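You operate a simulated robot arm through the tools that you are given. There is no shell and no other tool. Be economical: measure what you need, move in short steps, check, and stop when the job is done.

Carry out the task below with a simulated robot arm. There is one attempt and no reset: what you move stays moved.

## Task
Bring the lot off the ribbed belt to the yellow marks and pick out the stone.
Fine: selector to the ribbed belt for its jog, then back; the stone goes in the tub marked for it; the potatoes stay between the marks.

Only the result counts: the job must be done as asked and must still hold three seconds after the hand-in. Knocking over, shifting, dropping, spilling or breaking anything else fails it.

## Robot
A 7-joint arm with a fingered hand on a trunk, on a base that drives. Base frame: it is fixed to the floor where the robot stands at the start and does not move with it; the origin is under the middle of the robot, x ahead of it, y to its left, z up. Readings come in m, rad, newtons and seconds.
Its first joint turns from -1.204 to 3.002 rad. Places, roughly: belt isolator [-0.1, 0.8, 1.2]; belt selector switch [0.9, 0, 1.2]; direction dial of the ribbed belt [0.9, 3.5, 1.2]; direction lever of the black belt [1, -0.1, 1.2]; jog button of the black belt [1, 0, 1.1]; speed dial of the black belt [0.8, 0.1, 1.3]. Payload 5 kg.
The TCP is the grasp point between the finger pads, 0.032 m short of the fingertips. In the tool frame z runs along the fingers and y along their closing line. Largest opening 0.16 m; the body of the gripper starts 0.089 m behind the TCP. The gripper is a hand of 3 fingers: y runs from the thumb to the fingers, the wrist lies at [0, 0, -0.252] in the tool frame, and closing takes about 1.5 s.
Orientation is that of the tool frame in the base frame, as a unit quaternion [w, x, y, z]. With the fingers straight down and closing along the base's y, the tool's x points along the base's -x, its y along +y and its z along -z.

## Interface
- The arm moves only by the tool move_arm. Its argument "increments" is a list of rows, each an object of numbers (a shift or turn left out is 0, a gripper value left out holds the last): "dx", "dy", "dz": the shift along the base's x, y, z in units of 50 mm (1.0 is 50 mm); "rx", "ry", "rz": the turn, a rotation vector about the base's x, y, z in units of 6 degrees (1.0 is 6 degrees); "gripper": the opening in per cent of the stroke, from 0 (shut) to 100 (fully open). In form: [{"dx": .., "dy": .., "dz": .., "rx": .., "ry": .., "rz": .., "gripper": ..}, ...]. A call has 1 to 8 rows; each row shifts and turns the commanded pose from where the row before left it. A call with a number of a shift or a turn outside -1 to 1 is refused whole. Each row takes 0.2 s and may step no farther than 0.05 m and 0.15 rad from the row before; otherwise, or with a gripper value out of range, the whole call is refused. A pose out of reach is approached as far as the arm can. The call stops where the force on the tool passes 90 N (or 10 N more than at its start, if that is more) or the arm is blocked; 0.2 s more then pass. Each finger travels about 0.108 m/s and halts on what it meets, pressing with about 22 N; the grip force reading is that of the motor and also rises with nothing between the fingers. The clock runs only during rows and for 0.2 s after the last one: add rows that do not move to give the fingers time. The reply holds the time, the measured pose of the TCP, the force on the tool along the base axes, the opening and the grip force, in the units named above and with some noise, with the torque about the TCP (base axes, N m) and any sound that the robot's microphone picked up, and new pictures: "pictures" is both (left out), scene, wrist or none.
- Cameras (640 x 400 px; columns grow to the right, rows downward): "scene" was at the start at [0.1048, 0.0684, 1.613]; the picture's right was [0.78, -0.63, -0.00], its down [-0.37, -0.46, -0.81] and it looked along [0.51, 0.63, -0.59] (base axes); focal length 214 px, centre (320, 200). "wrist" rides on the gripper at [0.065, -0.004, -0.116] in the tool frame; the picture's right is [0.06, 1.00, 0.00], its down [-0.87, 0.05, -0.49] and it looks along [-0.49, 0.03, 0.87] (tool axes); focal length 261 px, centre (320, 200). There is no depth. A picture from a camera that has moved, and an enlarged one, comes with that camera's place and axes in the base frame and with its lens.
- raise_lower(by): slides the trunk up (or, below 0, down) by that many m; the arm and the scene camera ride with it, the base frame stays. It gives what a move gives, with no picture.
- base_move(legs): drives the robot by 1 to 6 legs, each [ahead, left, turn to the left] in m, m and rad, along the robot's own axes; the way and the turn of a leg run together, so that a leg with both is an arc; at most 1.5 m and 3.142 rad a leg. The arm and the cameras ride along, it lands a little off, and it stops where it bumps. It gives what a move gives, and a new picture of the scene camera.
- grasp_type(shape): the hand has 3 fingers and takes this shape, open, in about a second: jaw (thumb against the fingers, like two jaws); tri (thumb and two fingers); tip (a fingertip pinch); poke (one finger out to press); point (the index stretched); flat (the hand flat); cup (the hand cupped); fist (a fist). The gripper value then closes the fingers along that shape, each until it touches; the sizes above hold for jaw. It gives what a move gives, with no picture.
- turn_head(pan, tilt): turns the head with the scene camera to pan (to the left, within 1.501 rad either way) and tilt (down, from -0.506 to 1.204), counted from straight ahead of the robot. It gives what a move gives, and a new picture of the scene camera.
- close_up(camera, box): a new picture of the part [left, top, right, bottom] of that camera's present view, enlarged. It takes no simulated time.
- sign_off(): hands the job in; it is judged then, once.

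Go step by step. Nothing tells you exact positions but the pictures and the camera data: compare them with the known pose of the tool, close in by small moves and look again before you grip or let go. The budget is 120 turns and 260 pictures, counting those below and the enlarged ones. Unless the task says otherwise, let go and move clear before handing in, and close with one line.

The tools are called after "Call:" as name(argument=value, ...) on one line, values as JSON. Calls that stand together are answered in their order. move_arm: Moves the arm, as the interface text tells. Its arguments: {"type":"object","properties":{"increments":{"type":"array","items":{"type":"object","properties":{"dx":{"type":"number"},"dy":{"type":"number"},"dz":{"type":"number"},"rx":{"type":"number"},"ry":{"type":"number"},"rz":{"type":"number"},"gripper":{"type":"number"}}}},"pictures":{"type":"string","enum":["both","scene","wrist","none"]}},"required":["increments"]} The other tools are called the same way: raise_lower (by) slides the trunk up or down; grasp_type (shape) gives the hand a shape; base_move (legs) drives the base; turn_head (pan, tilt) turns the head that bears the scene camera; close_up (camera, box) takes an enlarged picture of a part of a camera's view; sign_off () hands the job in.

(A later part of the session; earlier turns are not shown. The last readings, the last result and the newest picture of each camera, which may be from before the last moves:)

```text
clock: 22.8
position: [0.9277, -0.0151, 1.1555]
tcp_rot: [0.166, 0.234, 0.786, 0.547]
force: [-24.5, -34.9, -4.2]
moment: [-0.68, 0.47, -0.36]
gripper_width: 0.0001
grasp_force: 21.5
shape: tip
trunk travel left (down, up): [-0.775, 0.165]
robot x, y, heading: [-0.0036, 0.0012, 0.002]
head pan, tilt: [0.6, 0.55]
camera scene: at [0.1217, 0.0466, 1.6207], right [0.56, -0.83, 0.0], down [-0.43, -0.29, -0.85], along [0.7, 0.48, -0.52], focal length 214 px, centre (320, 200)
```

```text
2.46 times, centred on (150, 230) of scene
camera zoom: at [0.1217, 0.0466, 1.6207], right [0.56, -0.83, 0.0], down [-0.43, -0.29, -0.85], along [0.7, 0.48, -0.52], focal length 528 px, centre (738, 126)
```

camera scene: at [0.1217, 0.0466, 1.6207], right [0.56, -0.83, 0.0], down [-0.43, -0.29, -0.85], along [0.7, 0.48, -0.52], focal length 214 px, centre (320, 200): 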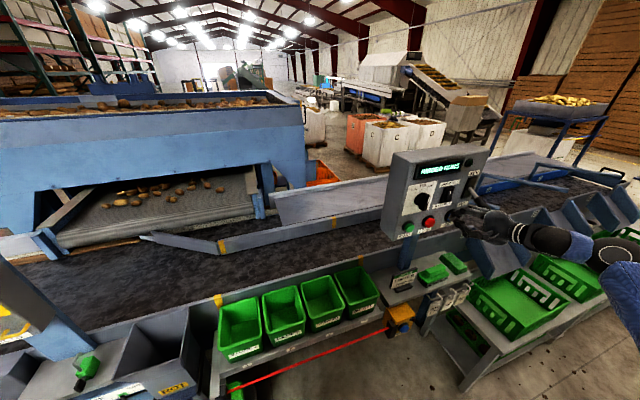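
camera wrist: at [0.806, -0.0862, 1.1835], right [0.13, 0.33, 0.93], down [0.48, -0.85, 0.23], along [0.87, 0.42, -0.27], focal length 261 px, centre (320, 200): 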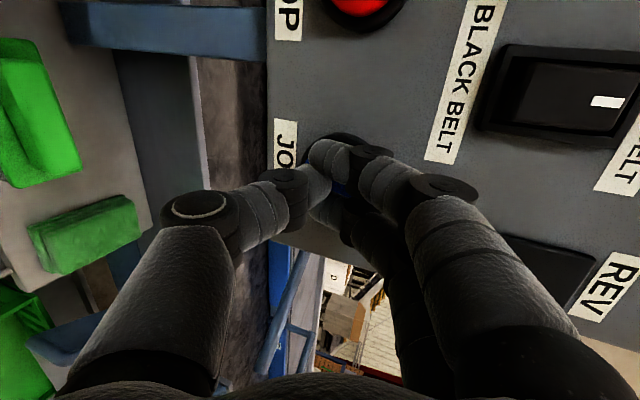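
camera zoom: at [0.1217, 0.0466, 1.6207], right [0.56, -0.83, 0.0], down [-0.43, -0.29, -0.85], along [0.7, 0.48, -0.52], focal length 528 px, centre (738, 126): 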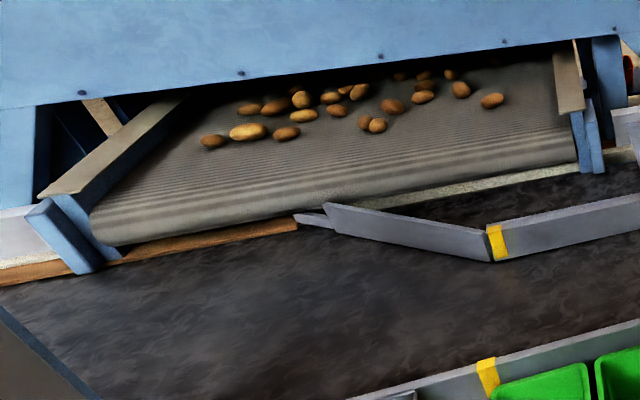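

Call:
move_arm(increments=[{}, {}, {}, {}, {}, {}], pictures="none")

Call:
close_up(camera="scene", box=[20, 160, 280, 300])

Call:
close_up(camera="scene", box=[400, 140, 528, 240])

```text
clock: 24.2
position: [0.9278, -0.0152, 1.1558]
tcp_rot: [0.166, 0.233, 0.786, 0.548]
force: [-23.1, -41.1, -4.7]
moment: [-0.75, 0.49, -0.55]
gripper_width: 0.0001
grasp_force: 22.0
shape: tip
trunk travel left (down, up): [-0.775, 0.165]
robot x, y, heading: [-0.0026, -0.0005, -0.002]
head pan, tilt: [0.6, 0.55]
```

```text
2.46 times, centred on (150, 230) of scene
camera zoom: at [0.122, 0.0461, 1.6207], right [0.56, -0.83, 0.0], down [-0.43, -0.29, -0.85], along [0.7, 0.48, -0.52], focal length 528 px, centre (738, 126)
```

zoom: 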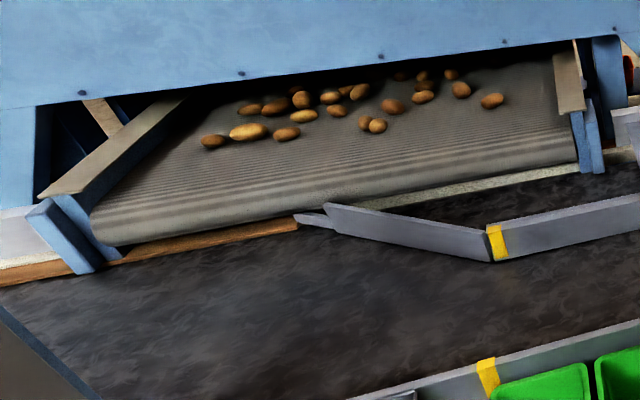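

```text
4.00 times, centred on (464, 190) of scene
camera zoom: at [0.122, 0.0461, 1.6207], right [0.56, -0.83, 0.0], down [-0.43, -0.29, -0.85], along [0.7, 0.48, -0.52], focal length 858 px, centre (-256, 240)
```

zoom: 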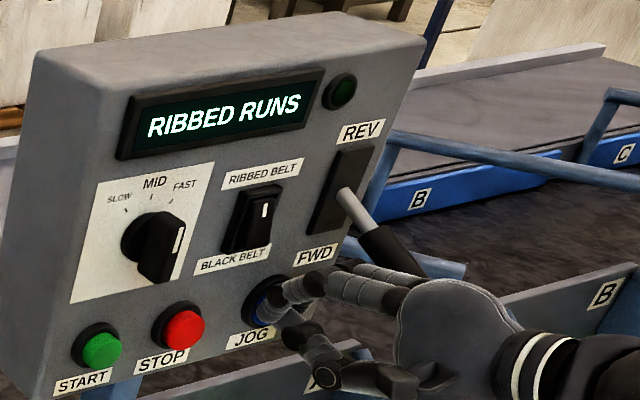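

The display says it runs, yet the lot does not move. I release and look at the isolator.

Call:
move_arm(increments=[{"dx": -0.3, "dy": -0.45}, {"dx": -0.3, "dy": -0.45}], pictures="none")

Call:
turn_head(pan=1.45, tilt=0.5)

Call:
close_up(camera="scene", box=[170, 150, 330, 250])

```text
clock: 24.8
position: [0.8981, -0.0542, 1.155]
tcp_rot: [0.165, 0.232, 0.787, 0.548]
force: [0.2, 0.4, 0.3]
moment: [-0.01, -0.02, 0.04]
gripper_width: 0.0001
grasp_force: 22.2
shape: tip
trunk travel left (down, up): [-0.775, 0.165]
robot x, y, heading: [-0.0024, 0.004, 0.006]
head pan, tilt: [0.6, 0.55]
```

```text
clock: 25.9
position: [0.8988, -0.0556, 1.1532]
tcp_rot: [0.165, 0.233, 0.787, 0.546]
force: [0.0, 0.0, 0.7]
moment: [0.01, -0.02, 0.03]
gripper_width: 0.0
grasp_force: 22.3
shape: tip
trunk travel left (down, up): [-0.775, 0.165]
robot x, y, heading: [0.0031, 0.0001, 0.001]
head pan, tilt: [1.45, 0.499]
camera scene: at [0.0609, 0.0906, 1.625], right [0.99, -0.12, 0.0], down [-0.06, -0.47, -0.88], along [0.11, 0.87, -0.48], focal length 214 px, centre (320, 200)
```

scene: 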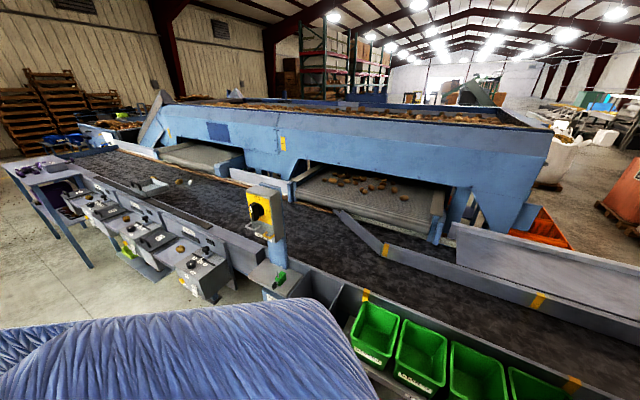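

```text
4.00 times, centred on (250, 200) of scene
camera zoom: at [0.0609, 0.0906, 1.625], right [0.99, -0.12, 0.0], down [-0.06, -0.47, -0.88], along [0.11, 0.87, -0.48], focal length 858 px, centre (600, 200)
```

zoom: 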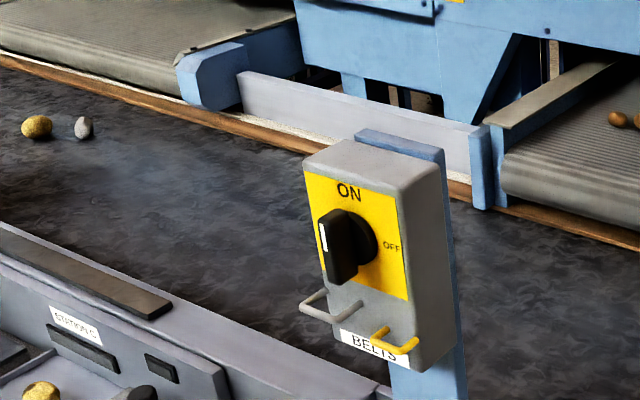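

A potato and a grey stone are on the black belt far to the left, below the other ribbed outlet. I zoom in there.

Call:
close_up(camera="scene", box=[60, 120, 260, 245])

Call:
turn_head(pan=1.3, tilt=0.3)

Call:
close_up(camera="scene", box=[20, 160, 220, 285])

```text
3.20 times, centred on (160, 182) of scene
camera zoom: at [0.0609, 0.0906, 1.625], right [0.99, -0.12, 0.0], down [-0.06, -0.47, -0.88], along [0.11, 0.87, -0.48], focal length 686 px, centre (832, 256)
```

zoom: 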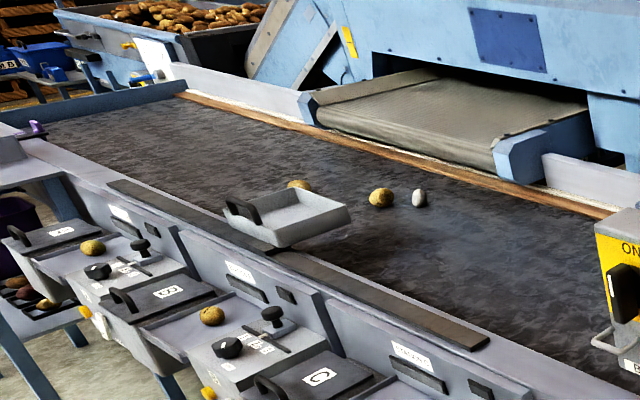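

```text
clock: 26.7
position: [0.8985, -0.0568, 1.1537]
tcp_rot: [0.165, 0.233, 0.787, 0.546]
force: [-0.5, 0.4, -0.7]
moment: [-0.01, -0.05, -0.01]
gripper_width: 0.0001
grasp_force: 21.6
shape: tip
trunk travel left (down, up): [-0.775, 0.165]
robot x, y, heading: [-0.0024, 0.0001, 0.004]
head pan, tilt: [1.3, 0.3]
camera scene: at [0.0749, 0.0902, 1.6433], right [0.96, -0.27, 0.0], down [-0.08, -0.29, -0.96], along [0.25, 0.92, -0.3], focal length 214 px, centre (320, 200)
```

scene: 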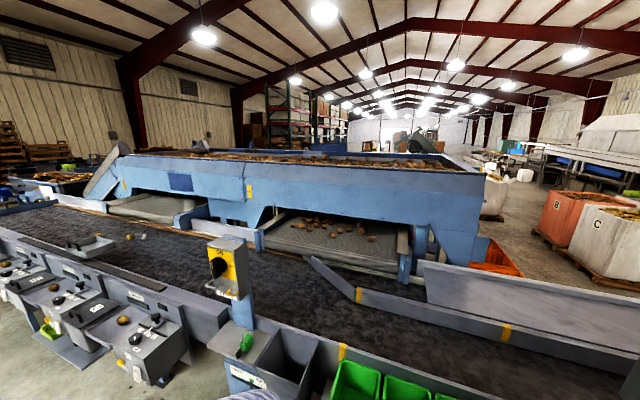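

```text
3.20 times, centred on (120, 222) of scene
camera zoom: at [0.0749, 0.0902, 1.6433], right [0.96, -0.27, 0.0], down [-0.08, -0.29, -0.96], along [0.25, 0.92, -0.3], focal length 686 px, centre (960, 128)
```

zoom: 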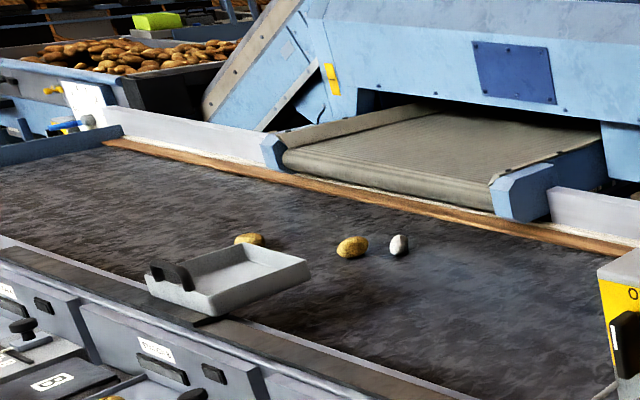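

The lot (two potatoes and a pale stone so far) has come off the left ribbed outlet onto the black belt. I jog briefly once more to make sure nothing is left under the hood.

Call:
move_arm(increments=[{"dx": 0.3, "dy": 0.45}, {"dx": 0.3, "dy": 0.45}, {}, {}, {}], pictures="none")

Call:
close_up(camera="scene", box=[20, 160, 220, 285])

```text
clock: 27.9
position: [0.9282, -0.016, 1.1529]
tcp_rot: [0.167, 0.235, 0.786, 0.546]
force: [-23.8, -33.0, -4.5]
moment: [-0.6, 0.46, -0.32]
gripper_width: 0.0
grasp_force: 22.0
shape: tip
trunk travel left (down, up): [-0.775, 0.165]
robot x, y, heading: [-0.0001, -0.0035, 0.0]
head pan, tilt: [1.3, 0.3]
heard: click
```

```text
3.20 times, centred on (120, 222) of scene
camera zoom: at [0.0726, 0.0862, 1.6437], right [0.96, -0.27, 0.0], down [-0.08, -0.28, -0.96], along [0.26, 0.92, -0.29], focal length 686 px, centre (960, 128)
```

zoom: 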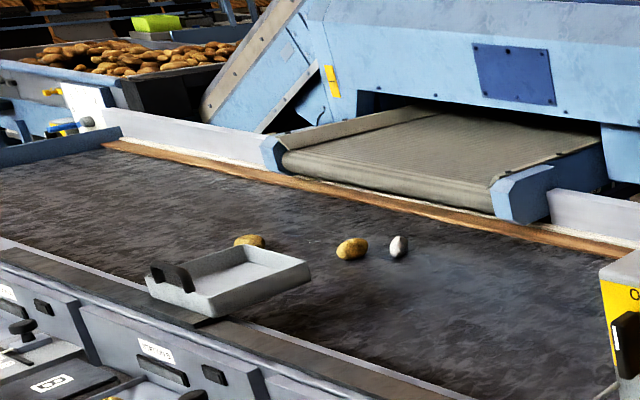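

Call:
move_arm(increments=[{}, {}, {}, {}, {}, {"dx": -0.3, "dy": -0.45}, {"dx": -0.3, "dy": -0.45}], pictures="none")

Call:
close_up(camera="scene", box=[20, 160, 220, 285])

```text
clock: 29.5
position: [0.8991, -0.055, 1.1532]
tcp_rot: [0.165, 0.232, 0.787, 0.547]
force: [-0.4, -1.0, 0.1]
moment: [-0.02, -0.01, 0.04]
gripper_width: 0.0003
grasp_force: 22.0
shape: tip
trunk travel left (down, up): [-0.775, 0.165]
robot x, y, heading: [0.0008, 0.0013, 0.002]
head pan, tilt: [1.3, 0.3]
```

```text
3.20 times, centred on (120, 222) of scene
camera zoom: at [0.0743, 0.0889, 1.6435], right [0.96, -0.27, 0.0], down [-0.08, -0.28, -0.96], along [0.25, 0.92, -0.29], focal length 686 px, centre (960, 128)
```

zoom: 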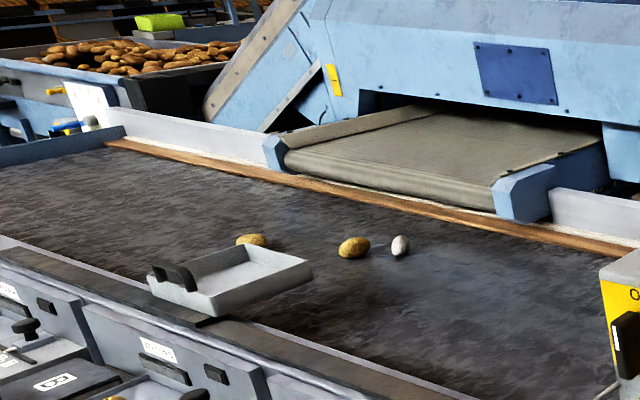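

Three items off, nothing more coming. Now the selector back to BLACK: I go to a standoff in front of the rocker's lower half.

Call:
move_arm(increments=[{"dx": -0.9, "dy": 0.3}, {"dz": 0.9}, {"dz": 0.9}, {"dx": 0.3, "dy": 0.5}], pictures="wrist")

Call:
turn_head(pan=0.4, tilt=0.5)

Call:
close_up(camera="scene", box=[350, 130, 478, 230])

```text
clock: 30.5
position: [0.8717, -0.0159, 1.2429]
tcp_rot: [0.165, 0.233, 0.788, 0.545]
force: [1.6, 0.2, -0.9]
moment: [0.02, 0.01, 0.02]
gripper_width: 0.0001
grasp_force: 21.4
shape: tip
trunk travel left (down, up): [-0.775, 0.165]
robot x, y, heading: [0.0006, -0.0035, -0.0]
head pan, tilt: [1.3, 0.3]
camera wrist: at [0.7568, -0.0734, 1.2787], right [0.14, 0.33, 0.93], down [0.48, -0.85, 0.23], along [0.86, 0.42, -0.27], focal length 261 px, centre (320, 200)
```

wrist: 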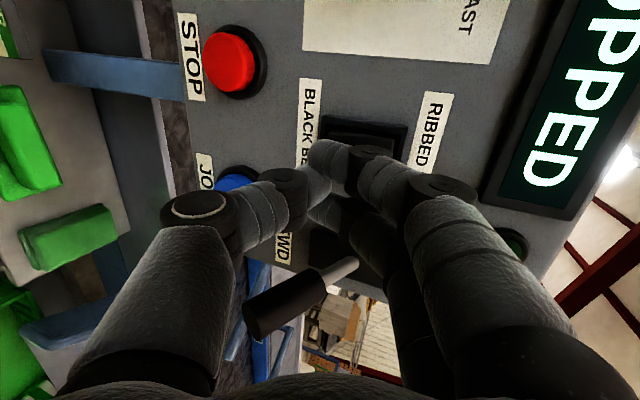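

```text
clock: 31.7
position: [0.869, -0.0174, 1.2432]
tcp_rot: [0.165, 0.233, 0.787, 0.546]
force: [-0.5, -0.3, 0.2]
moment: [-0.04, 0.02, 0.0]
gripper_width: 0.0
grasp_force: 21.9
shape: tip
trunk travel left (down, up): [-0.775, 0.165]
robot x, y, heading: [0.0013, 0.0011, 0.004]
head pan, tilt: [0.4, 0.499]
camera scene: at [0.1336, 0.0357, 1.625], right [0.39, -0.92, 0.0], down [-0.44, -0.19, -0.88], along [0.81, 0.34, -0.48], focal length 214 px, centre (320, 200)
```

scene: 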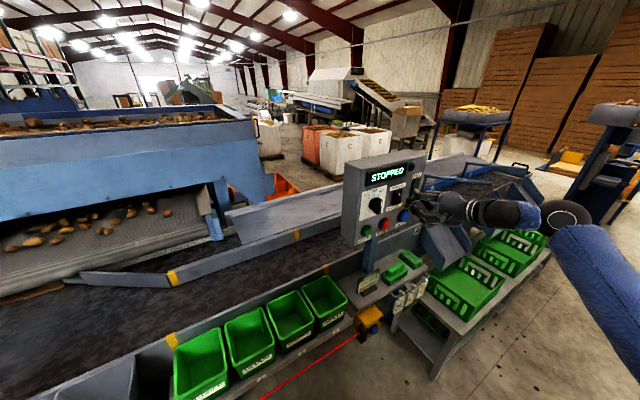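

```text
4.00 times, centred on (414, 180) of scene
camera zoom: at [0.1336, 0.0357, 1.625], right [0.39, -0.92, 0.0], down [-0.44, -0.19, -0.88], along [0.81, 0.34, -0.48], focal length 858 px, centre (-56, 280)
```

zoom: 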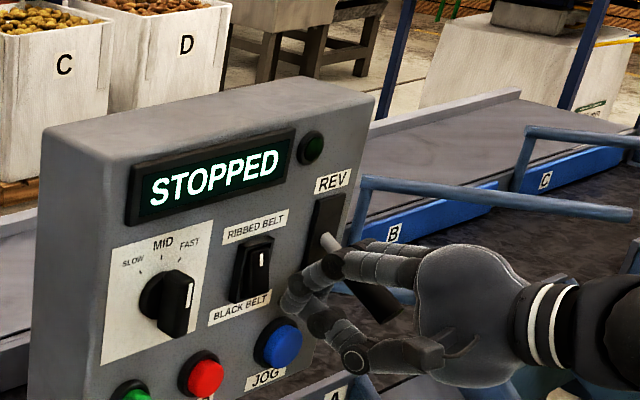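

Call:
move_arm(increments=[{"dx": 0.25, "dy": 0.42}, {"dx": 0.12, "dy": 0.19}, {"dx": 0.1, "dy": 0.15}], pictures="wrist")

Call:
close_up(camera="scene", box=[350, 130, 478, 230])

```text
clock: 32.5
position: [0.8899, 0.0133, 1.2451]
tcp_rot: [0.166, 0.234, 0.787, 0.546]
force: [-35.3, -39.3, 1.2]
moment: [-0.26, 0.32, 0.4]
gripper_width: 0.0002
grasp_force: 21.9
shape: tip
trunk travel left (down, up): [-0.775, 0.165]
robot x, y, heading: [-0.0019, 0.0004, -0.004]
head pan, tilt: [0.4, 0.499]
camera wrist: at [0.7752, -0.043, 1.2812], right [0.13, 0.33, 0.94], down [0.48, -0.85, 0.23], along [0.87, 0.42, -0.27], focal length 261 px, centre (320, 200)
```

wrist: 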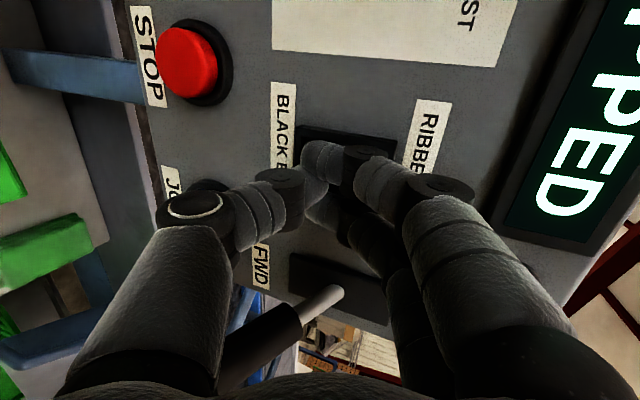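

```text
4.00 times, centred on (414, 180) of scene
camera zoom: at [0.1291, 0.0302, 1.6254], right [0.39, -0.92, 0.0], down [-0.44, -0.18, -0.88], along [0.81, 0.34, -0.48], focal length 858 px, centre (-56, 280)
```

zoom: 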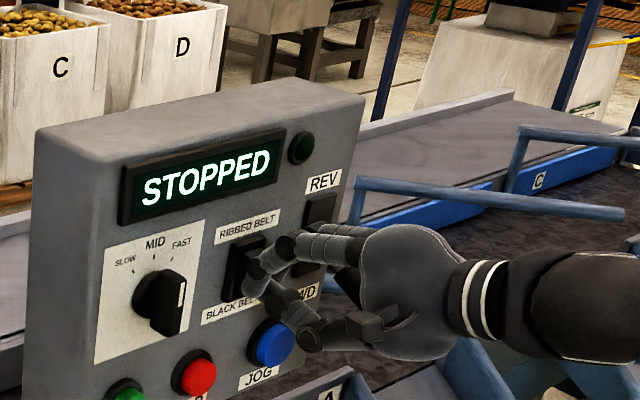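

Call:
move_arm(increments=[{"dx": -0.35, "dy": -0.55}, {"dx": -0.5, "dy": -0.55}], pictures="wrist")

Call:
close_up(camera="scene", box=[362, 150, 442, 200])

Call:
close_up(camera="wrist", box=[240, 60, 432, 180])

```text
clock: 33.1
position: [0.8488, -0.0325, 1.2422]
tcp_rot: [0.165, 0.233, 0.786, 0.548]
force: [-0.4, -0.7, 0.4]
moment: [0.02, -0.03, 0.0]
gripper_width: 0.0
grasp_force: 21.3
shape: tip
trunk travel left (down, up): [-0.775, 0.165]
robot x, y, heading: [-0.0033, 0.002, -0.004]
head pan, tilt: [0.4, 0.499]
camera wrist: at [0.7354, -0.0902, 1.2788], right [0.13, 0.33, 0.94], down [0.48, -0.84, 0.23], along [0.86, 0.42, -0.27], focal length 261 px, centre (320, 200)
```

wrist: 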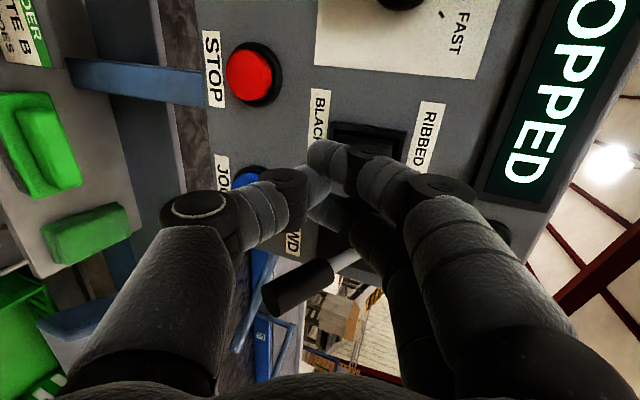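

```text
8.00 times, centred on (402, 175) of scene
camera zoom: at [0.1325, 0.0345, 1.6251], right [0.39, -0.92, 0.0], down [-0.44, -0.19, -0.88], along [0.81, 0.34, -0.48], focal length 1716 px, centre (-336, 400)
```

zoom: 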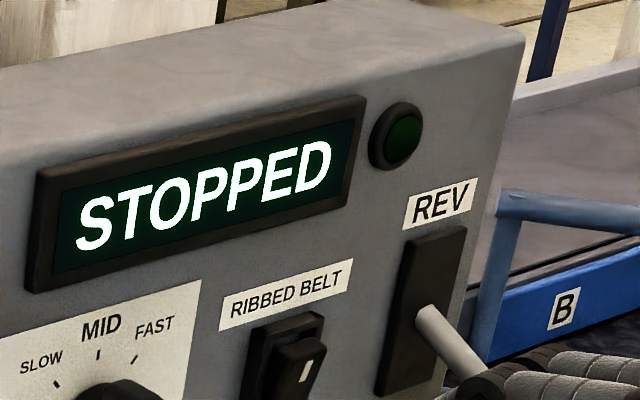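

```text
3.33 times, centred on (336, 120) of wrist
camera zoom: at [0.7354, -0.0902, 1.2788], right [0.13, 0.33, 0.94], down [0.48, -0.84, 0.23], along [0.86, 0.42, -0.27], focal length 869 px, centre (267, 467)
```

zoom: 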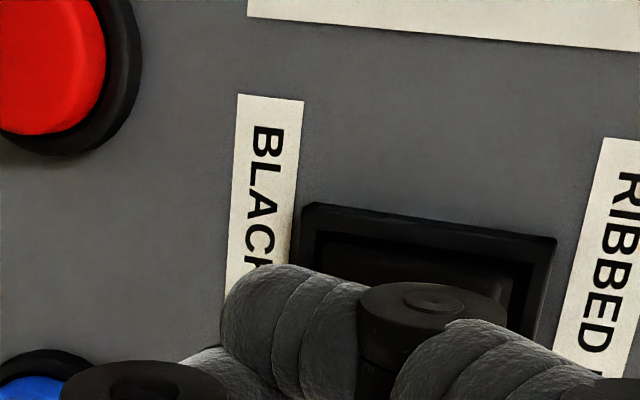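

The rocker is back to BLACK (top raised again). I return to the JOG standoff and turn the head to watch the black belt.

Call:
move_arm(increments=[{"dz": -0.9}, {"dz": -0.89}, {"dx": 0.95, "dy": -0.4}, {"dx": 0.05, "dy": -0.07}], pictures="none")

Call:
turn_head(pan=1.2, tilt=0.4)

Call:
move_arm(increments=[{"dx": 0.3, "dy": 0.45}, {"dx": 0.3, "dy": 0.45}, {"dx": -0.3, "dy": -0.45}], pictures="scene")

```text
refused: row 3 steps farther than a row can; nothing moved
```

```text
clock: 34.2
position: [0.8508, -0.0343, 1.2429]
tcp_rot: [0.165, 0.233, 0.787, 0.547]
force: [-0.4, 0.7, 0.7]
moment: [-0.01, 0.01, 0.01]
gripper_width: 0.0002
grasp_force: 22.2
shape: tip
trunk travel left (down, up): [-0.775, 0.165]
robot x, y, heading: [0.0003, -0.0006, 0.001]
head pan, tilt: [1.201, 0.4]
camera scene: at [0.0837, 0.0867, 1.6341], right [0.93, -0.36, 0.0], down [-0.14, -0.36, -0.92], along [0.33, 0.86, -0.39], focal length 214 px, centre (320, 200)
```

scene: 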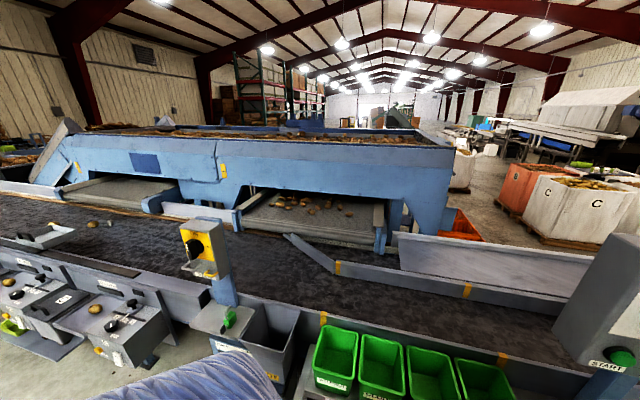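

```text
clock: 35.0
position: [0.8643, -0.0126, 1.2432]
tcp_rot: [0.165, 0.234, 0.787, 0.547]
force: [0.4, -0.8, -0.4]
moment: [0.03, 0.01, 0.0]
gripper_width: 0.0
grasp_force: 22.4
shape: tip
trunk travel left (down, up): [-0.775, 0.165]
robot x, y, heading: [-0.0002, 0.0018, -0.002]
head pan, tilt: [1.201, 0.4]
camera scene: at [0.0818, 0.0842, 1.6343], right [0.93, -0.36, 0.0], down [-0.14, -0.36, -0.92], along [0.33, 0.86, -0.39], focal length 214 px, centre (320, 200)
```

scene: 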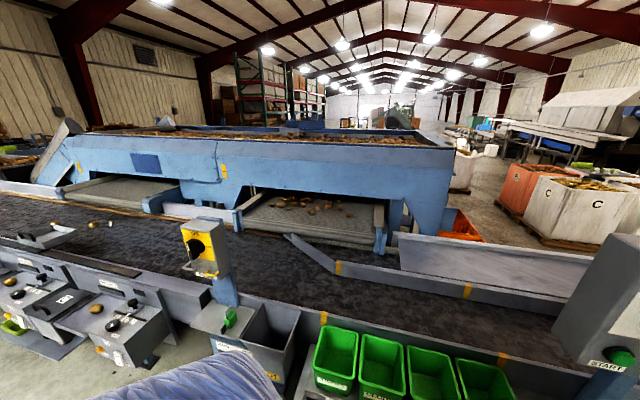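

That refused row meant the press rows ran in front of the rocker's BLACK half - harmless. I now go to the JOG standoff properly.

Call:
move_arm(increments=[{"dx": -0.3, "dy": -0.4}, {"dz": -0.9}, {"dz": -0.9}, {"dx": 0.5, "dy": -0.23}, {"dx": 0.5, "dy": -0.23}], pictures="wrist")

```text
clock: 36.2
position: [0.902, -0.0555, 1.1537]
tcp_rot: [0.166, 0.233, 0.787, 0.546]
force: [-0.6, -0.9, -0.6]
moment: [-0.03, 0.0, -0.02]
gripper_width: 0.0
grasp_force: 22.0
shape: tip
trunk travel left (down, up): [-0.775, 0.165]
robot x, y, heading: [0.0021, -0.0011, 0.003]
head pan, tilt: [1.201, 0.4]
camera wrist: at [0.7868, -0.1121, 1.1901], right [0.13, 0.33, 0.94], down [0.48, -0.85, 0.23], along [0.87, 0.42, -0.27], focal length 261 px, centre (320, 200)
```

wrist: 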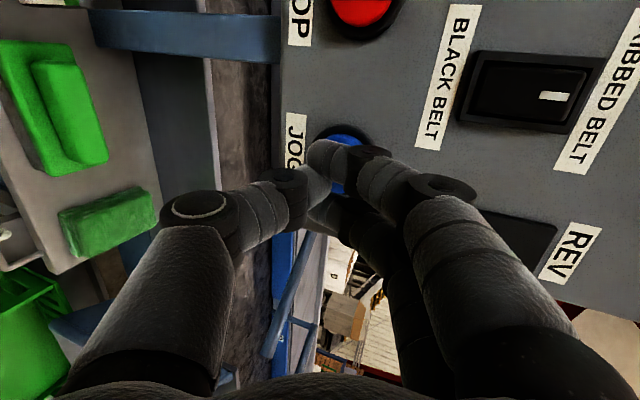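

Now a short tap on JOG, then off again, to see speed and direction.

Call:
move_arm(increments=[{"dx": 0.27, "dy": 0.45}, {"dx": 0.27, "dy": 0.45}, {"dx": -0.27, "dy": -0.45}], pictures="scene")

Call:
close_up(camera="scene", box=[0, 160, 200, 285])

```text
clock: 37.0
position: [0.916, -0.0319, 1.1532]
tcp_rot: [0.164, 0.232, 0.788, 0.546]
force: [-1.0, -0.1, 0.7]
moment: [-0.02, -0.02, 0.0]
gripper_width: 0.0002
grasp_force: 22.5
shape: tip
trunk travel left (down, up): [-0.775, 0.165]
robot x, y, heading: [-0.002, -0.0027, -0.002]
head pan, tilt: [1.201, 0.4]
heard: click
camera scene: at [0.0833, 0.0861, 1.6342], right [0.93, -0.36, 0.0], down [-0.14, -0.36, -0.92], along [0.33, 0.86, -0.39], focal length 214 px, centre (320, 200)
```

scene: 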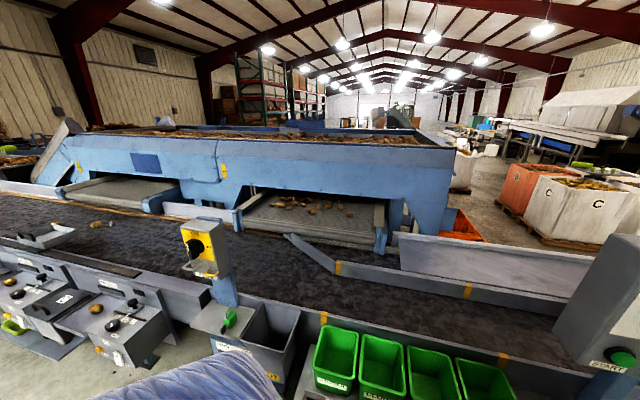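

```text
3.20 times, centred on (100, 222) of scene
camera zoom: at [0.0833, 0.0861, 1.6342], right [0.93, -0.36, 0.0], down [-0.14, -0.36, -0.92], along [0.33, 0.86, -0.39], focal length 686 px, centre (1024, 128)
```

zoom: 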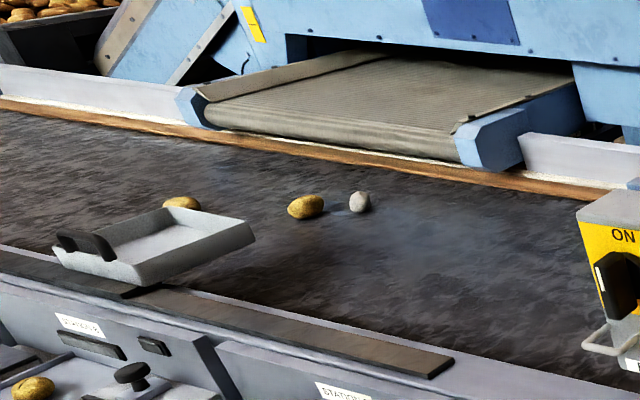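

It moves toward the marks. Now a longer hold.

Call:
move_arm(increments=[{"dx": 0.27, "dy": 0.45}, {}, {}, {}, {}, {}, {}, {"dx": -0.27, "dy": -0.45}], pictures="scene")

Call:
close_up(camera="scene", box=[0, 160, 200, 285])

```text
clock: 38.8
position: [0.9145, -0.0288, 1.1543]
tcp_rot: [0.164, 0.231, 0.787, 0.548]
force: [0.4, -0.3, 0.4]
moment: [-0.04, 0.0, 0.0]
gripper_width: 0.0
grasp_force: 22.3
shape: tip
trunk travel left (down, up): [-0.775, 0.165]
robot x, y, heading: [0.0001, -0.0, 0.004]
head pan, tilt: [1.201, 0.4]
heard: click
camera scene: at [0.0825, 0.0866, 1.6343], right [0.93, -0.36, 0.0], down [-0.14, -0.36, -0.92], along [0.33, 0.86, -0.39], focal length 214 px, centre (320, 200)
```

scene: 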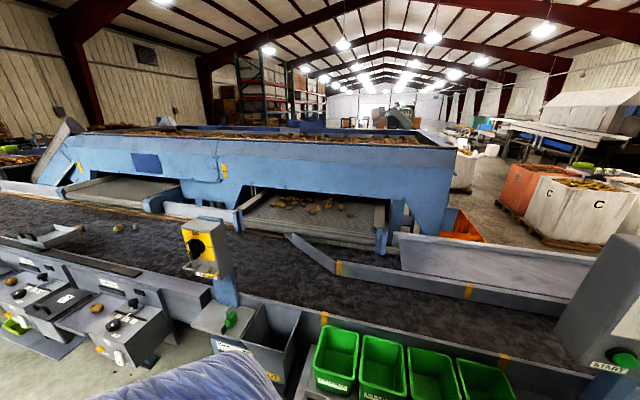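

```text
3.20 times, centred on (100, 222) of scene
camera zoom: at [0.0825, 0.0866, 1.6343], right [0.93, -0.36, 0.0], down [-0.14, -0.36, -0.92], along [0.33, 0.86, -0.39], focal length 686 px, centre (1024, 128)
```

zoom: 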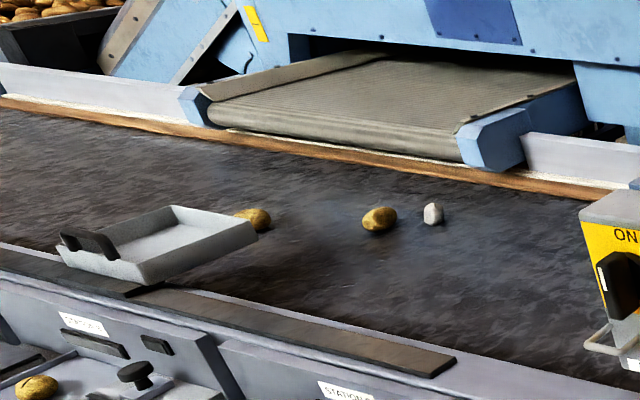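

About 0.16 m/s. I hold JOG for several seconds, checking as the lot approaches.

Call:
move_arm(increments=[{"dx": 0.27, "dy": 0.45}, {}, {}, {}, {}, {}, {}, {}], pictures="none")

Call:
move_arm(increments=[{}, {}, {}, {}, {}, {}, {}, {}], pictures="scene")

```text
clock: 40.6
position: [0.9251, -0.0126, 1.1539]
tcp_rot: [0.165, 0.234, 0.787, 0.547]
force: [-21.6, -32.8, -3.4]
moment: [-0.61, 0.41, -0.4]
gripper_width: 0.0002
grasp_force: 21.7
shape: tip
trunk travel left (down, up): [-0.775, 0.165]
robot x, y, heading: [0.0009, 0.0043, -0.001]
head pan, tilt: [1.201, 0.4]
heard: click
```

```text
clock: 42.4
position: [0.9261, -0.0135, 1.1542]
tcp_rot: [0.165, 0.233, 0.787, 0.546]
force: [-20.1, -35.9, -3.9]
moment: [-0.7, 0.43, -0.51]
gripper_width: 0.0001
grasp_force: 22.0
shape: tip
trunk travel left (down, up): [-0.775, 0.165]
robot x, y, heading: [0.0005, -0.0038, -0.004]
head pan, tilt: [1.201, 0.4]
camera scene: at [0.0816, 0.0822, 1.6345], right [0.93, -0.36, 0.0], down [-0.14, -0.36, -0.92], along [0.33, 0.86, -0.39], focal length 214 px, centre (320, 200)
```

scene: 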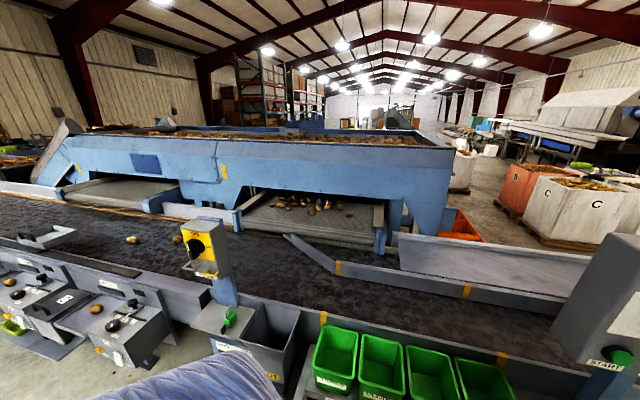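

Call:
move_arm(increments=[{}, {}, {}, {}, {}, {}, {}, {}], pictures="none")

Call:
move_arm(increments=[{}, {}, {}, {}, {}], pictures="scene")

Call:
close_up(camera="scene", box=[150, 190, 470, 390])

```text
clock: 44.2
position: [0.926, -0.0141, 1.153]
tcp_rot: [0.166, 0.234, 0.787, 0.546]
force: [-19.0, -36.7, -3.3]
moment: [-0.7, 0.43, -0.49]
gripper_width: 0.0
grasp_force: 22.4
shape: tip
trunk travel left (down, up): [-0.775, 0.165]
robot x, y, heading: [0.0013, -0.003, 0.002]
head pan, tilt: [1.201, 0.4]
```

```text
clock: 45.4
position: [0.926, -0.0134, 1.1527]
tcp_rot: [0.166, 0.233, 0.787, 0.547]
force: [-18.6, -36.9, -4.0]
moment: [-0.67, 0.39, -0.49]
gripper_width: 0.0002
grasp_force: 21.9
shape: tip
trunk travel left (down, up): [-0.775, 0.165]
robot x, y, heading: [-0.0002, -0.0009, 0.003]
head pan, tilt: [1.201, 0.4]
camera scene: at [0.0816, 0.0822, 1.6345], right [0.93, -0.36, 0.0], down [-0.14, -0.36, -0.92], along [0.33, 0.86, -0.39], focal length 214 px, centre (320, 200)
```

scene: 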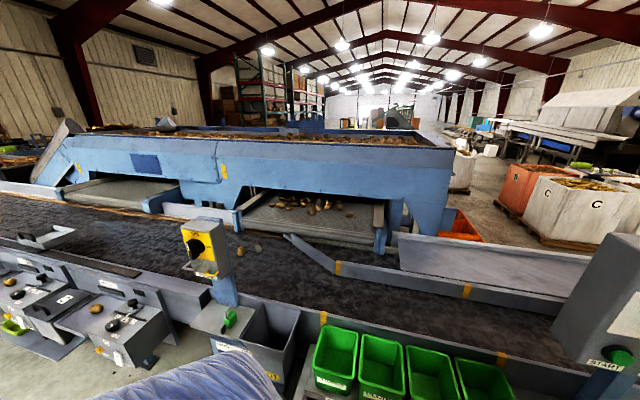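

```text
2.00 times, centred on (310, 290) of scene
camera zoom: at [0.0816, 0.0822, 1.6345], right [0.93, -0.36, 0.0], down [-0.14, -0.36, -0.92], along [0.33, 0.86, -0.39], focal length 429 px, centre (340, 20)
```

zoom: 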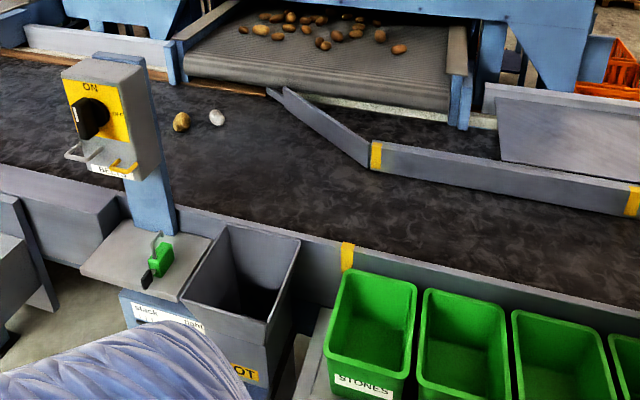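

The stone leads at about 0.75 m short of the middle of the marks; I keep jogging and check.

Call:
move_arm(increments=[{}, {}, {}, {}, {}, {}, {}, {}], pictures="none")

Call:
move_arm(increments=[{}, {}, {}, {}, {}, {}], pictures="none")

Call:
close_up(camera="scene", box=[200, 190, 520, 390])

```text
clock: 47.2
position: [0.9268, -0.0141, 1.1536]
tcp_rot: [0.165, 0.234, 0.786, 0.547]
force: [-17.8, -36.8, -3.9]
moment: [-0.67, 0.34, -0.53]
gripper_width: 0.0002
grasp_force: 22.1
shape: tip
trunk travel left (down, up): [-0.775, 0.165]
robot x, y, heading: [0.0058, -0.0031, -0.001]
head pan, tilt: [1.201, 0.4]
```

```text
clock: 48.6
position: [0.9261, -0.0136, 1.1526]
tcp_rot: [0.166, 0.234, 0.786, 0.547]
force: [-18.7, -36.5, -3.8]
moment: [-0.69, 0.41, -0.49]
gripper_width: 0.0002
grasp_force: 21.5
shape: tip
trunk travel left (down, up): [-0.775, 0.165]
robot x, y, heading: [-0.0026, 0.001, 0.002]
head pan, tilt: [1.201, 0.4]
```

```text
2.00 times, centred on (360, 290) of scene
camera zoom: at [0.0816, 0.0822, 1.6345], right [0.93, -0.36, 0.0], down [-0.14, -0.36, -0.92], along [0.33, 0.86, -0.39], focal length 429 px, centre (240, 20)
```

zoom: 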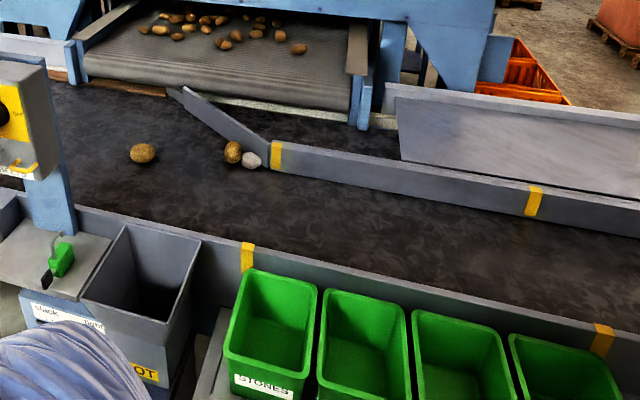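

Call:
move_arm(increments=[{}, {}, {}, {}, {}, {}, {}, {}], pictures="none")

Call:
close_up(camera="scene", box=[200, 190, 520, 390])

```text
clock: 50.4
position: [0.9257, -0.0138, 1.1529]
tcp_rot: [0.166, 0.234, 0.787, 0.547]
force: [-18.7, -36.8, -3.2]
moment: [-0.72, 0.37, -0.51]
gripper_width: 0.0
grasp_force: 21.6
shape: tip
trunk travel left (down, up): [-0.775, 0.165]
robot x, y, heading: [-0.0013, 0.0015, 0.001]
head pan, tilt: [1.201, 0.4]
```

```text
2.00 times, centred on (360, 290) of scene
camera zoom: at [0.0816, 0.0822, 1.6345], right [0.93, -0.36, 0.0], down [-0.14, -0.36, -0.92], along [0.33, 0.86, -0.39], focal length 429 px, centre (240, 20)
```

zoom: 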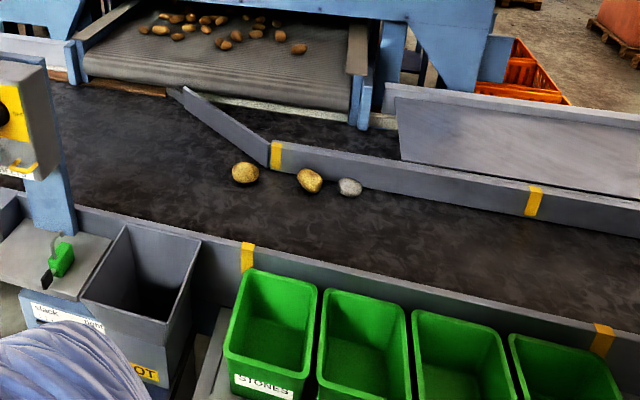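

Call:
move_arm(increments=[{}, {}, {}, {}, {}, {}, {}, {"dx": -0.3, "dy": -0.45}], pictures="none")

Call:
move_arm(increments=[{"dx": -0.3, "dy": -0.45}], pictures="none")

Call:
close_up(camera="scene", box=[200, 190, 520, 390])

Call:
turn_head(pan=0.75, tilt=0.7)

```text
clock: 52.2
position: [0.91, -0.0288, 1.1544]
tcp_rot: [0.165, 0.232, 0.787, 0.548]
force: [-0.3, 0.3, -0.7]
moment: [0.01, 0.02, 0.0]
gripper_width: 0.0
grasp_force: 21.9
shape: tip
trunk travel left (down, up): [-0.775, 0.165]
robot x, y, heading: [-0.0025, -0.0002, 0.004]
head pan, tilt: [1.201, 0.4]
```

```text
clock: 52.6
position: [0.895, -0.0547, 1.1553]
tcp_rot: [0.166, 0.233, 0.787, 0.547]
force: [-0.7, 0.2, 0.2]
moment: [0.02, -0.02, -0.05]
gripper_width: 0.0001
grasp_force: 21.7
shape: tip
trunk travel left (down, up): [-0.775, 0.165]
robot x, y, heading: [-0.0041, 0.0014, -0.002]
head pan, tilt: [1.201, 0.4]
```

```text
2.00 times, centred on (360, 290) of scene
camera zoom: at [0.0818, 0.0852, 1.6343], right [0.93, -0.36, 0.0], down [-0.14, -0.36, -0.92], along [0.33, 0.86, -0.39], focal length 429 px, centre (240, 20)
```

zoom: 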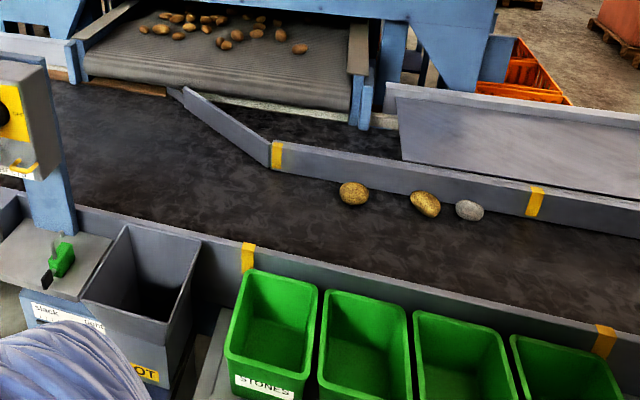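

```text
clock: 53.5
position: [0.8966, -0.0557, 1.1537]
tcp_rot: [0.165, 0.233, 0.787, 0.547]
force: [0.3, -0.3, -0.3]
moment: [-0.01, -0.03, -0.02]
gripper_width: 0.0001
grasp_force: 22.2
shape: tip
trunk travel left (down, up): [-0.775, 0.165]
robot x, y, heading: [-0.0036, 0.0012, 0.001]
head pan, tilt: [0.75, 0.7]
camera scene: at [0.1117, 0.058, 1.6073], right [0.68, -0.73, 0.0], down [-0.47, -0.44, -0.77], along [0.56, 0.52, -0.64], focal length 214 px, centre (320, 200)
```

scene: 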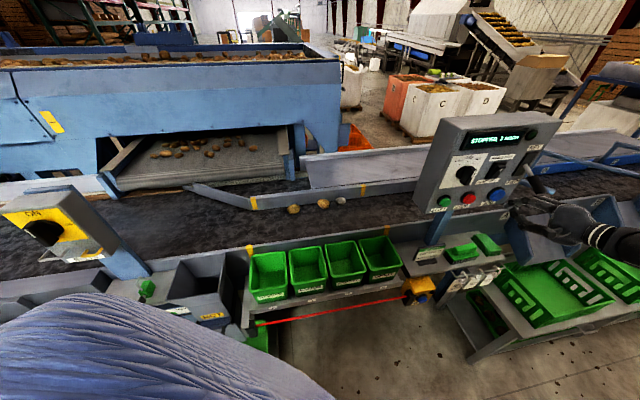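

All three lie between the marks, clear of the lines. Now I retract the hand from the panel and turn it to point down.

Call:
move_arm(increments=[{"dx": -0.5, "dy": -0.75}, {"dx": -0.5, "dy": -0.75}, {"dx": -0.5, "dy": -0.75, "rx": -0.8, "ry": 0.53}, {"dx": -0.5, "dy": -0.75, "rx": -0.8, "ry": 0.53}, {"dz": 0.5, "rx": -0.8, "ry": 0.53}, {"dz": 0.8, "rx": -0.8, "ry": 0.53}, {"dz": 0.8, "rx": -0.8, "ry": 0.53}, {"dz": 0.8, "rx": -0.8, "ry": 0.53}], pictures="none")

Call:
move_arm(increments=[{"dz": 0.8, "rx": -0.8, "ry": 0.53}, {"dz": 0.8, "rx": -0.8, "ry": 0.53}, {"dx": -1, "rx": -0.8, "ry": 0.53}, {"dx": -1, "rx": -0.8, "ry": 0.53}, {"dx": -1, "rx": -0.8, "ry": 0.53}, {"dx": -1, "rx": -0.8, "ry": 0.53}, {"rz": 1}, {"rz": 1}], pictures="none")

Call:
close_up(camera="scene", box=[400, 110, 560, 210])

```text
clock: 55.5
position: [0.7852, -0.204, 1.2545]
tcp_rot: [0.057, 0.281, 0.916, 0.279]
force: [0.2, 0.9, 0.3]
moment: [0.0, -0.02, -0.04]
gripper_width: 0.0
grasp_force: 22.0
shape: tip
trunk travel left (down, up): [-0.775, 0.165]
robot x, y, heading: [-0.0014, 0.001, -0.003]
head pan, tilt: [0.75, 0.7]
stopped in row 8: the arm was blocked; the commanded pose is now the measured one
```

```text
clock: 57.3
position: [0.5873, -0.2055, 1.3342]
tcp_rot: [-0.026, 0.198, 0.98, -0.011]
force: [-1.4, 0.3, 0.0]
moment: [-0.05, -0.01, 0.01]
gripper_width: 0.0002
grasp_force: 21.9
shape: tip
trunk travel left (down, up): [-0.775, 0.165]
robot x, y, heading: [0.0039, -0.0005, -0.004]
head pan, tilt: [0.75, 0.7]
```

```text
4.00 times, centred on (480, 160) of scene
camera zoom: at [0.1102, 0.0588, 1.6074], right [0.68, -0.73, 0.0], down [-0.47, -0.44, -0.77], along [0.56, 0.52, -0.64], focal length 858 px, centre (-320, 360)
```

zoom: 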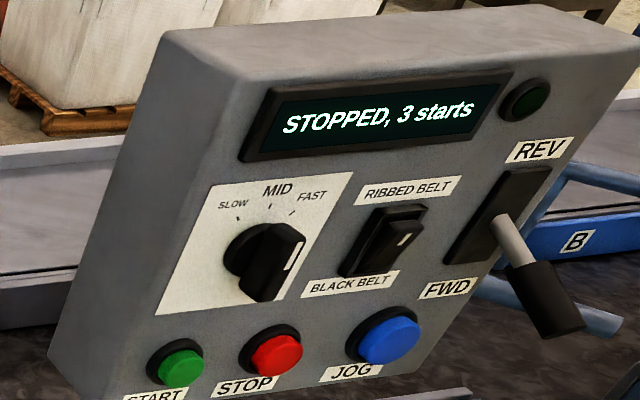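

The arm is clear. I turn the tool to match the grasp direction (closing along the belt) and swing it over toward the belt side, still high.

Call:
move_arm(increments=[{"dx": -0.3, "dy": 0.9, "rx": 0.1, "ry": -0.52}, {"dx": -0.3, "dy": 0.9, "rz": 1}, {"dx": -0.3, "dy": 0.9, "rz": 1}, {"dx": -0.3, "dy": 0.9, "rz": 1}, {"dx": -0.3, "dy": 0.9, "rz": 1}, {"dx": -0.3, "dy": 0.9, "rz": 1}, {"dx": -0.3, "dy": 0.9, "rz": 1}, {"dx": -0.3, "dy": 0.9, "rz": 1}], pictures="none")

Call:
move_arm(increments=[{"dx": -0.3, "dy": 0.9, "rz": 1}, {"dx": -0.3, "dy": 0.9, "rz": 1}, {"rz": 1}, {"rz": 1}, {"rz": 1}, {"rz": 0.8}], pictures="none")

Call:
grasp_type(shape="jaw")

Call:
base_move(legs=[[0.2, -0.15, 0]])

Call:
close_up(camera="wrist", box=[0, 0, 640, 400])

```text
clock: 59.1
position: [0.4694, 0.1595, 1.3327]
tcp_rot: [0.0, -0.166, 0.986, 0.0]
force: [0.0, 0.4, -0.1]
moment: [-0.06, 0.0, -0.01]
gripper_width: 0.0001
grasp_force: 21.8
shape: tip
trunk travel left (down, up): [-0.775, 0.165]
robot x, y, heading: [0.0009, -0.0004, 0.001]
head pan, tilt: [0.75, 0.7]
```

```text
clock: 60.5
position: [0.4389, 0.2453, 1.3315]
tcp_rot: [-0.001, -0.453, 0.891, 0.0]
force: [0.4, 1.5, -0.2]
moment: [-0.02, 0.02, 0.02]
gripper_width: 0.0
grasp_force: 21.5
shape: tip
trunk travel left (down, up): [-0.775, 0.165]
robot x, y, heading: [0.0001, 0.0008, 0.003]
head pan, tilt: [0.75, 0.7]
```

```text
clock: 61.4
position: [0.4394, 0.2451, 1.3325]
tcp_rot: [-0.001, -0.452, 0.892, 0.001]
force: [-0.4, -0.2, 0.8]
moment: [-0.03, -0.01, -0.03]
gripper_width: 0.1599
grasp_force: 0.0
shape: jaw
trunk travel left (down, up): [-0.775, 0.165]
robot x, y, heading: [0.0022, 0.0002, 0.002]
head pan, tilt: [0.75, 0.7]
```

```text
clock: 63.2
position: [0.6366, 0.0957, 1.3313]
tcp_rot: [-0.001, -0.453, 0.892, 0.0]
force: [-0.3, -0.6, 0.7]
moment: [0.03, 0.04, -0.01]
gripper_width: 0.1601
grasp_force: 0.1
shape: jaw
trunk travel left (down, up): [-0.775, 0.165]
robot x, y, heading: [0.1976, -0.1452, -0.003]
head pan, tilt: [0.75, 0.7]
camera scene: at [0.3099, -0.0902, 1.6072], right [0.68, -0.73, 0.0], down [-0.47, -0.44, -0.76], along [0.56, 0.52, -0.64], focal length 214 px, centre (320, 200)
```

scene: 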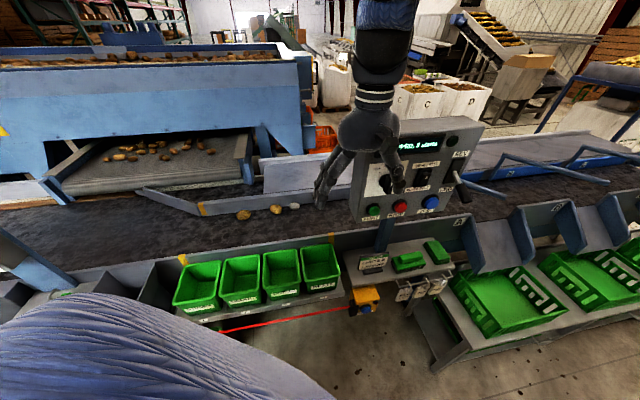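

```text
1.00 times, centred on (320, 200) of wrist (not enlarged: the box is as wide or as high as the picture)
camera zoom: at [0.6028, 0.0405, 1.4486], right [-0.84, 0.54, 0.0], down [0.47, 0.73, 0.49], along [0.26, 0.41, -0.87], focal length 261 px, centre (320, 200)
```

zoom: 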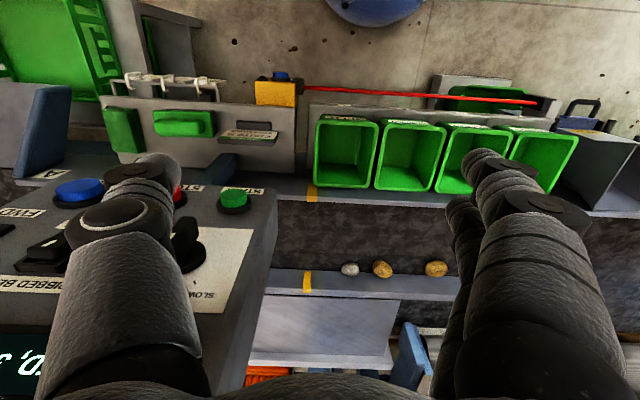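

Stone triangulates to (0.84, 0.59, 0.85), 0.976 m from the robot axis - at the limit. I look down to see how much room the base has to come closer.

Call:
turn_head(pan=0.94, tilt=1.2)

```text
clock: 64.1
position: [0.6367, 0.0964, 1.3329]
tcp_rot: [-0.001, -0.452, 0.892, 0.0]
force: [-0.8, 0.4, 0.5]
moment: [-0.02, -0.03, 0.0]
gripper_width: 0.1601
grasp_force: 0.1
shape: jaw
trunk travel left (down, up): [-0.775, 0.165]
robot x, y, heading: [0.1948, -0.1485, -0.007]
head pan, tilt: [0.941, 1.201]
camera scene: at [0.28, -0.1023, 1.5713], right [0.81, -0.59, 0.0], down [-0.55, -0.75, -0.36], along [0.21, 0.29, -0.93], focal length 214 px, centre (320, 200)
```

scene: 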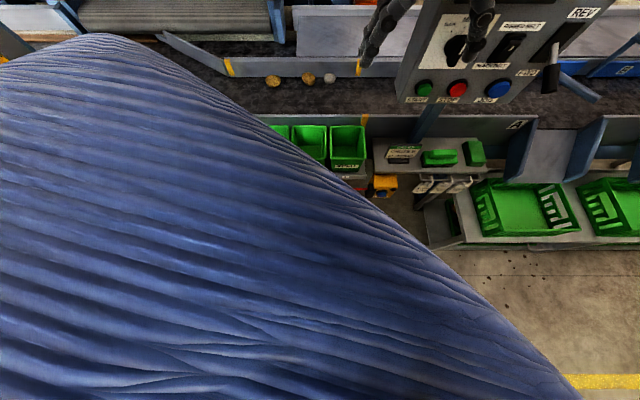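

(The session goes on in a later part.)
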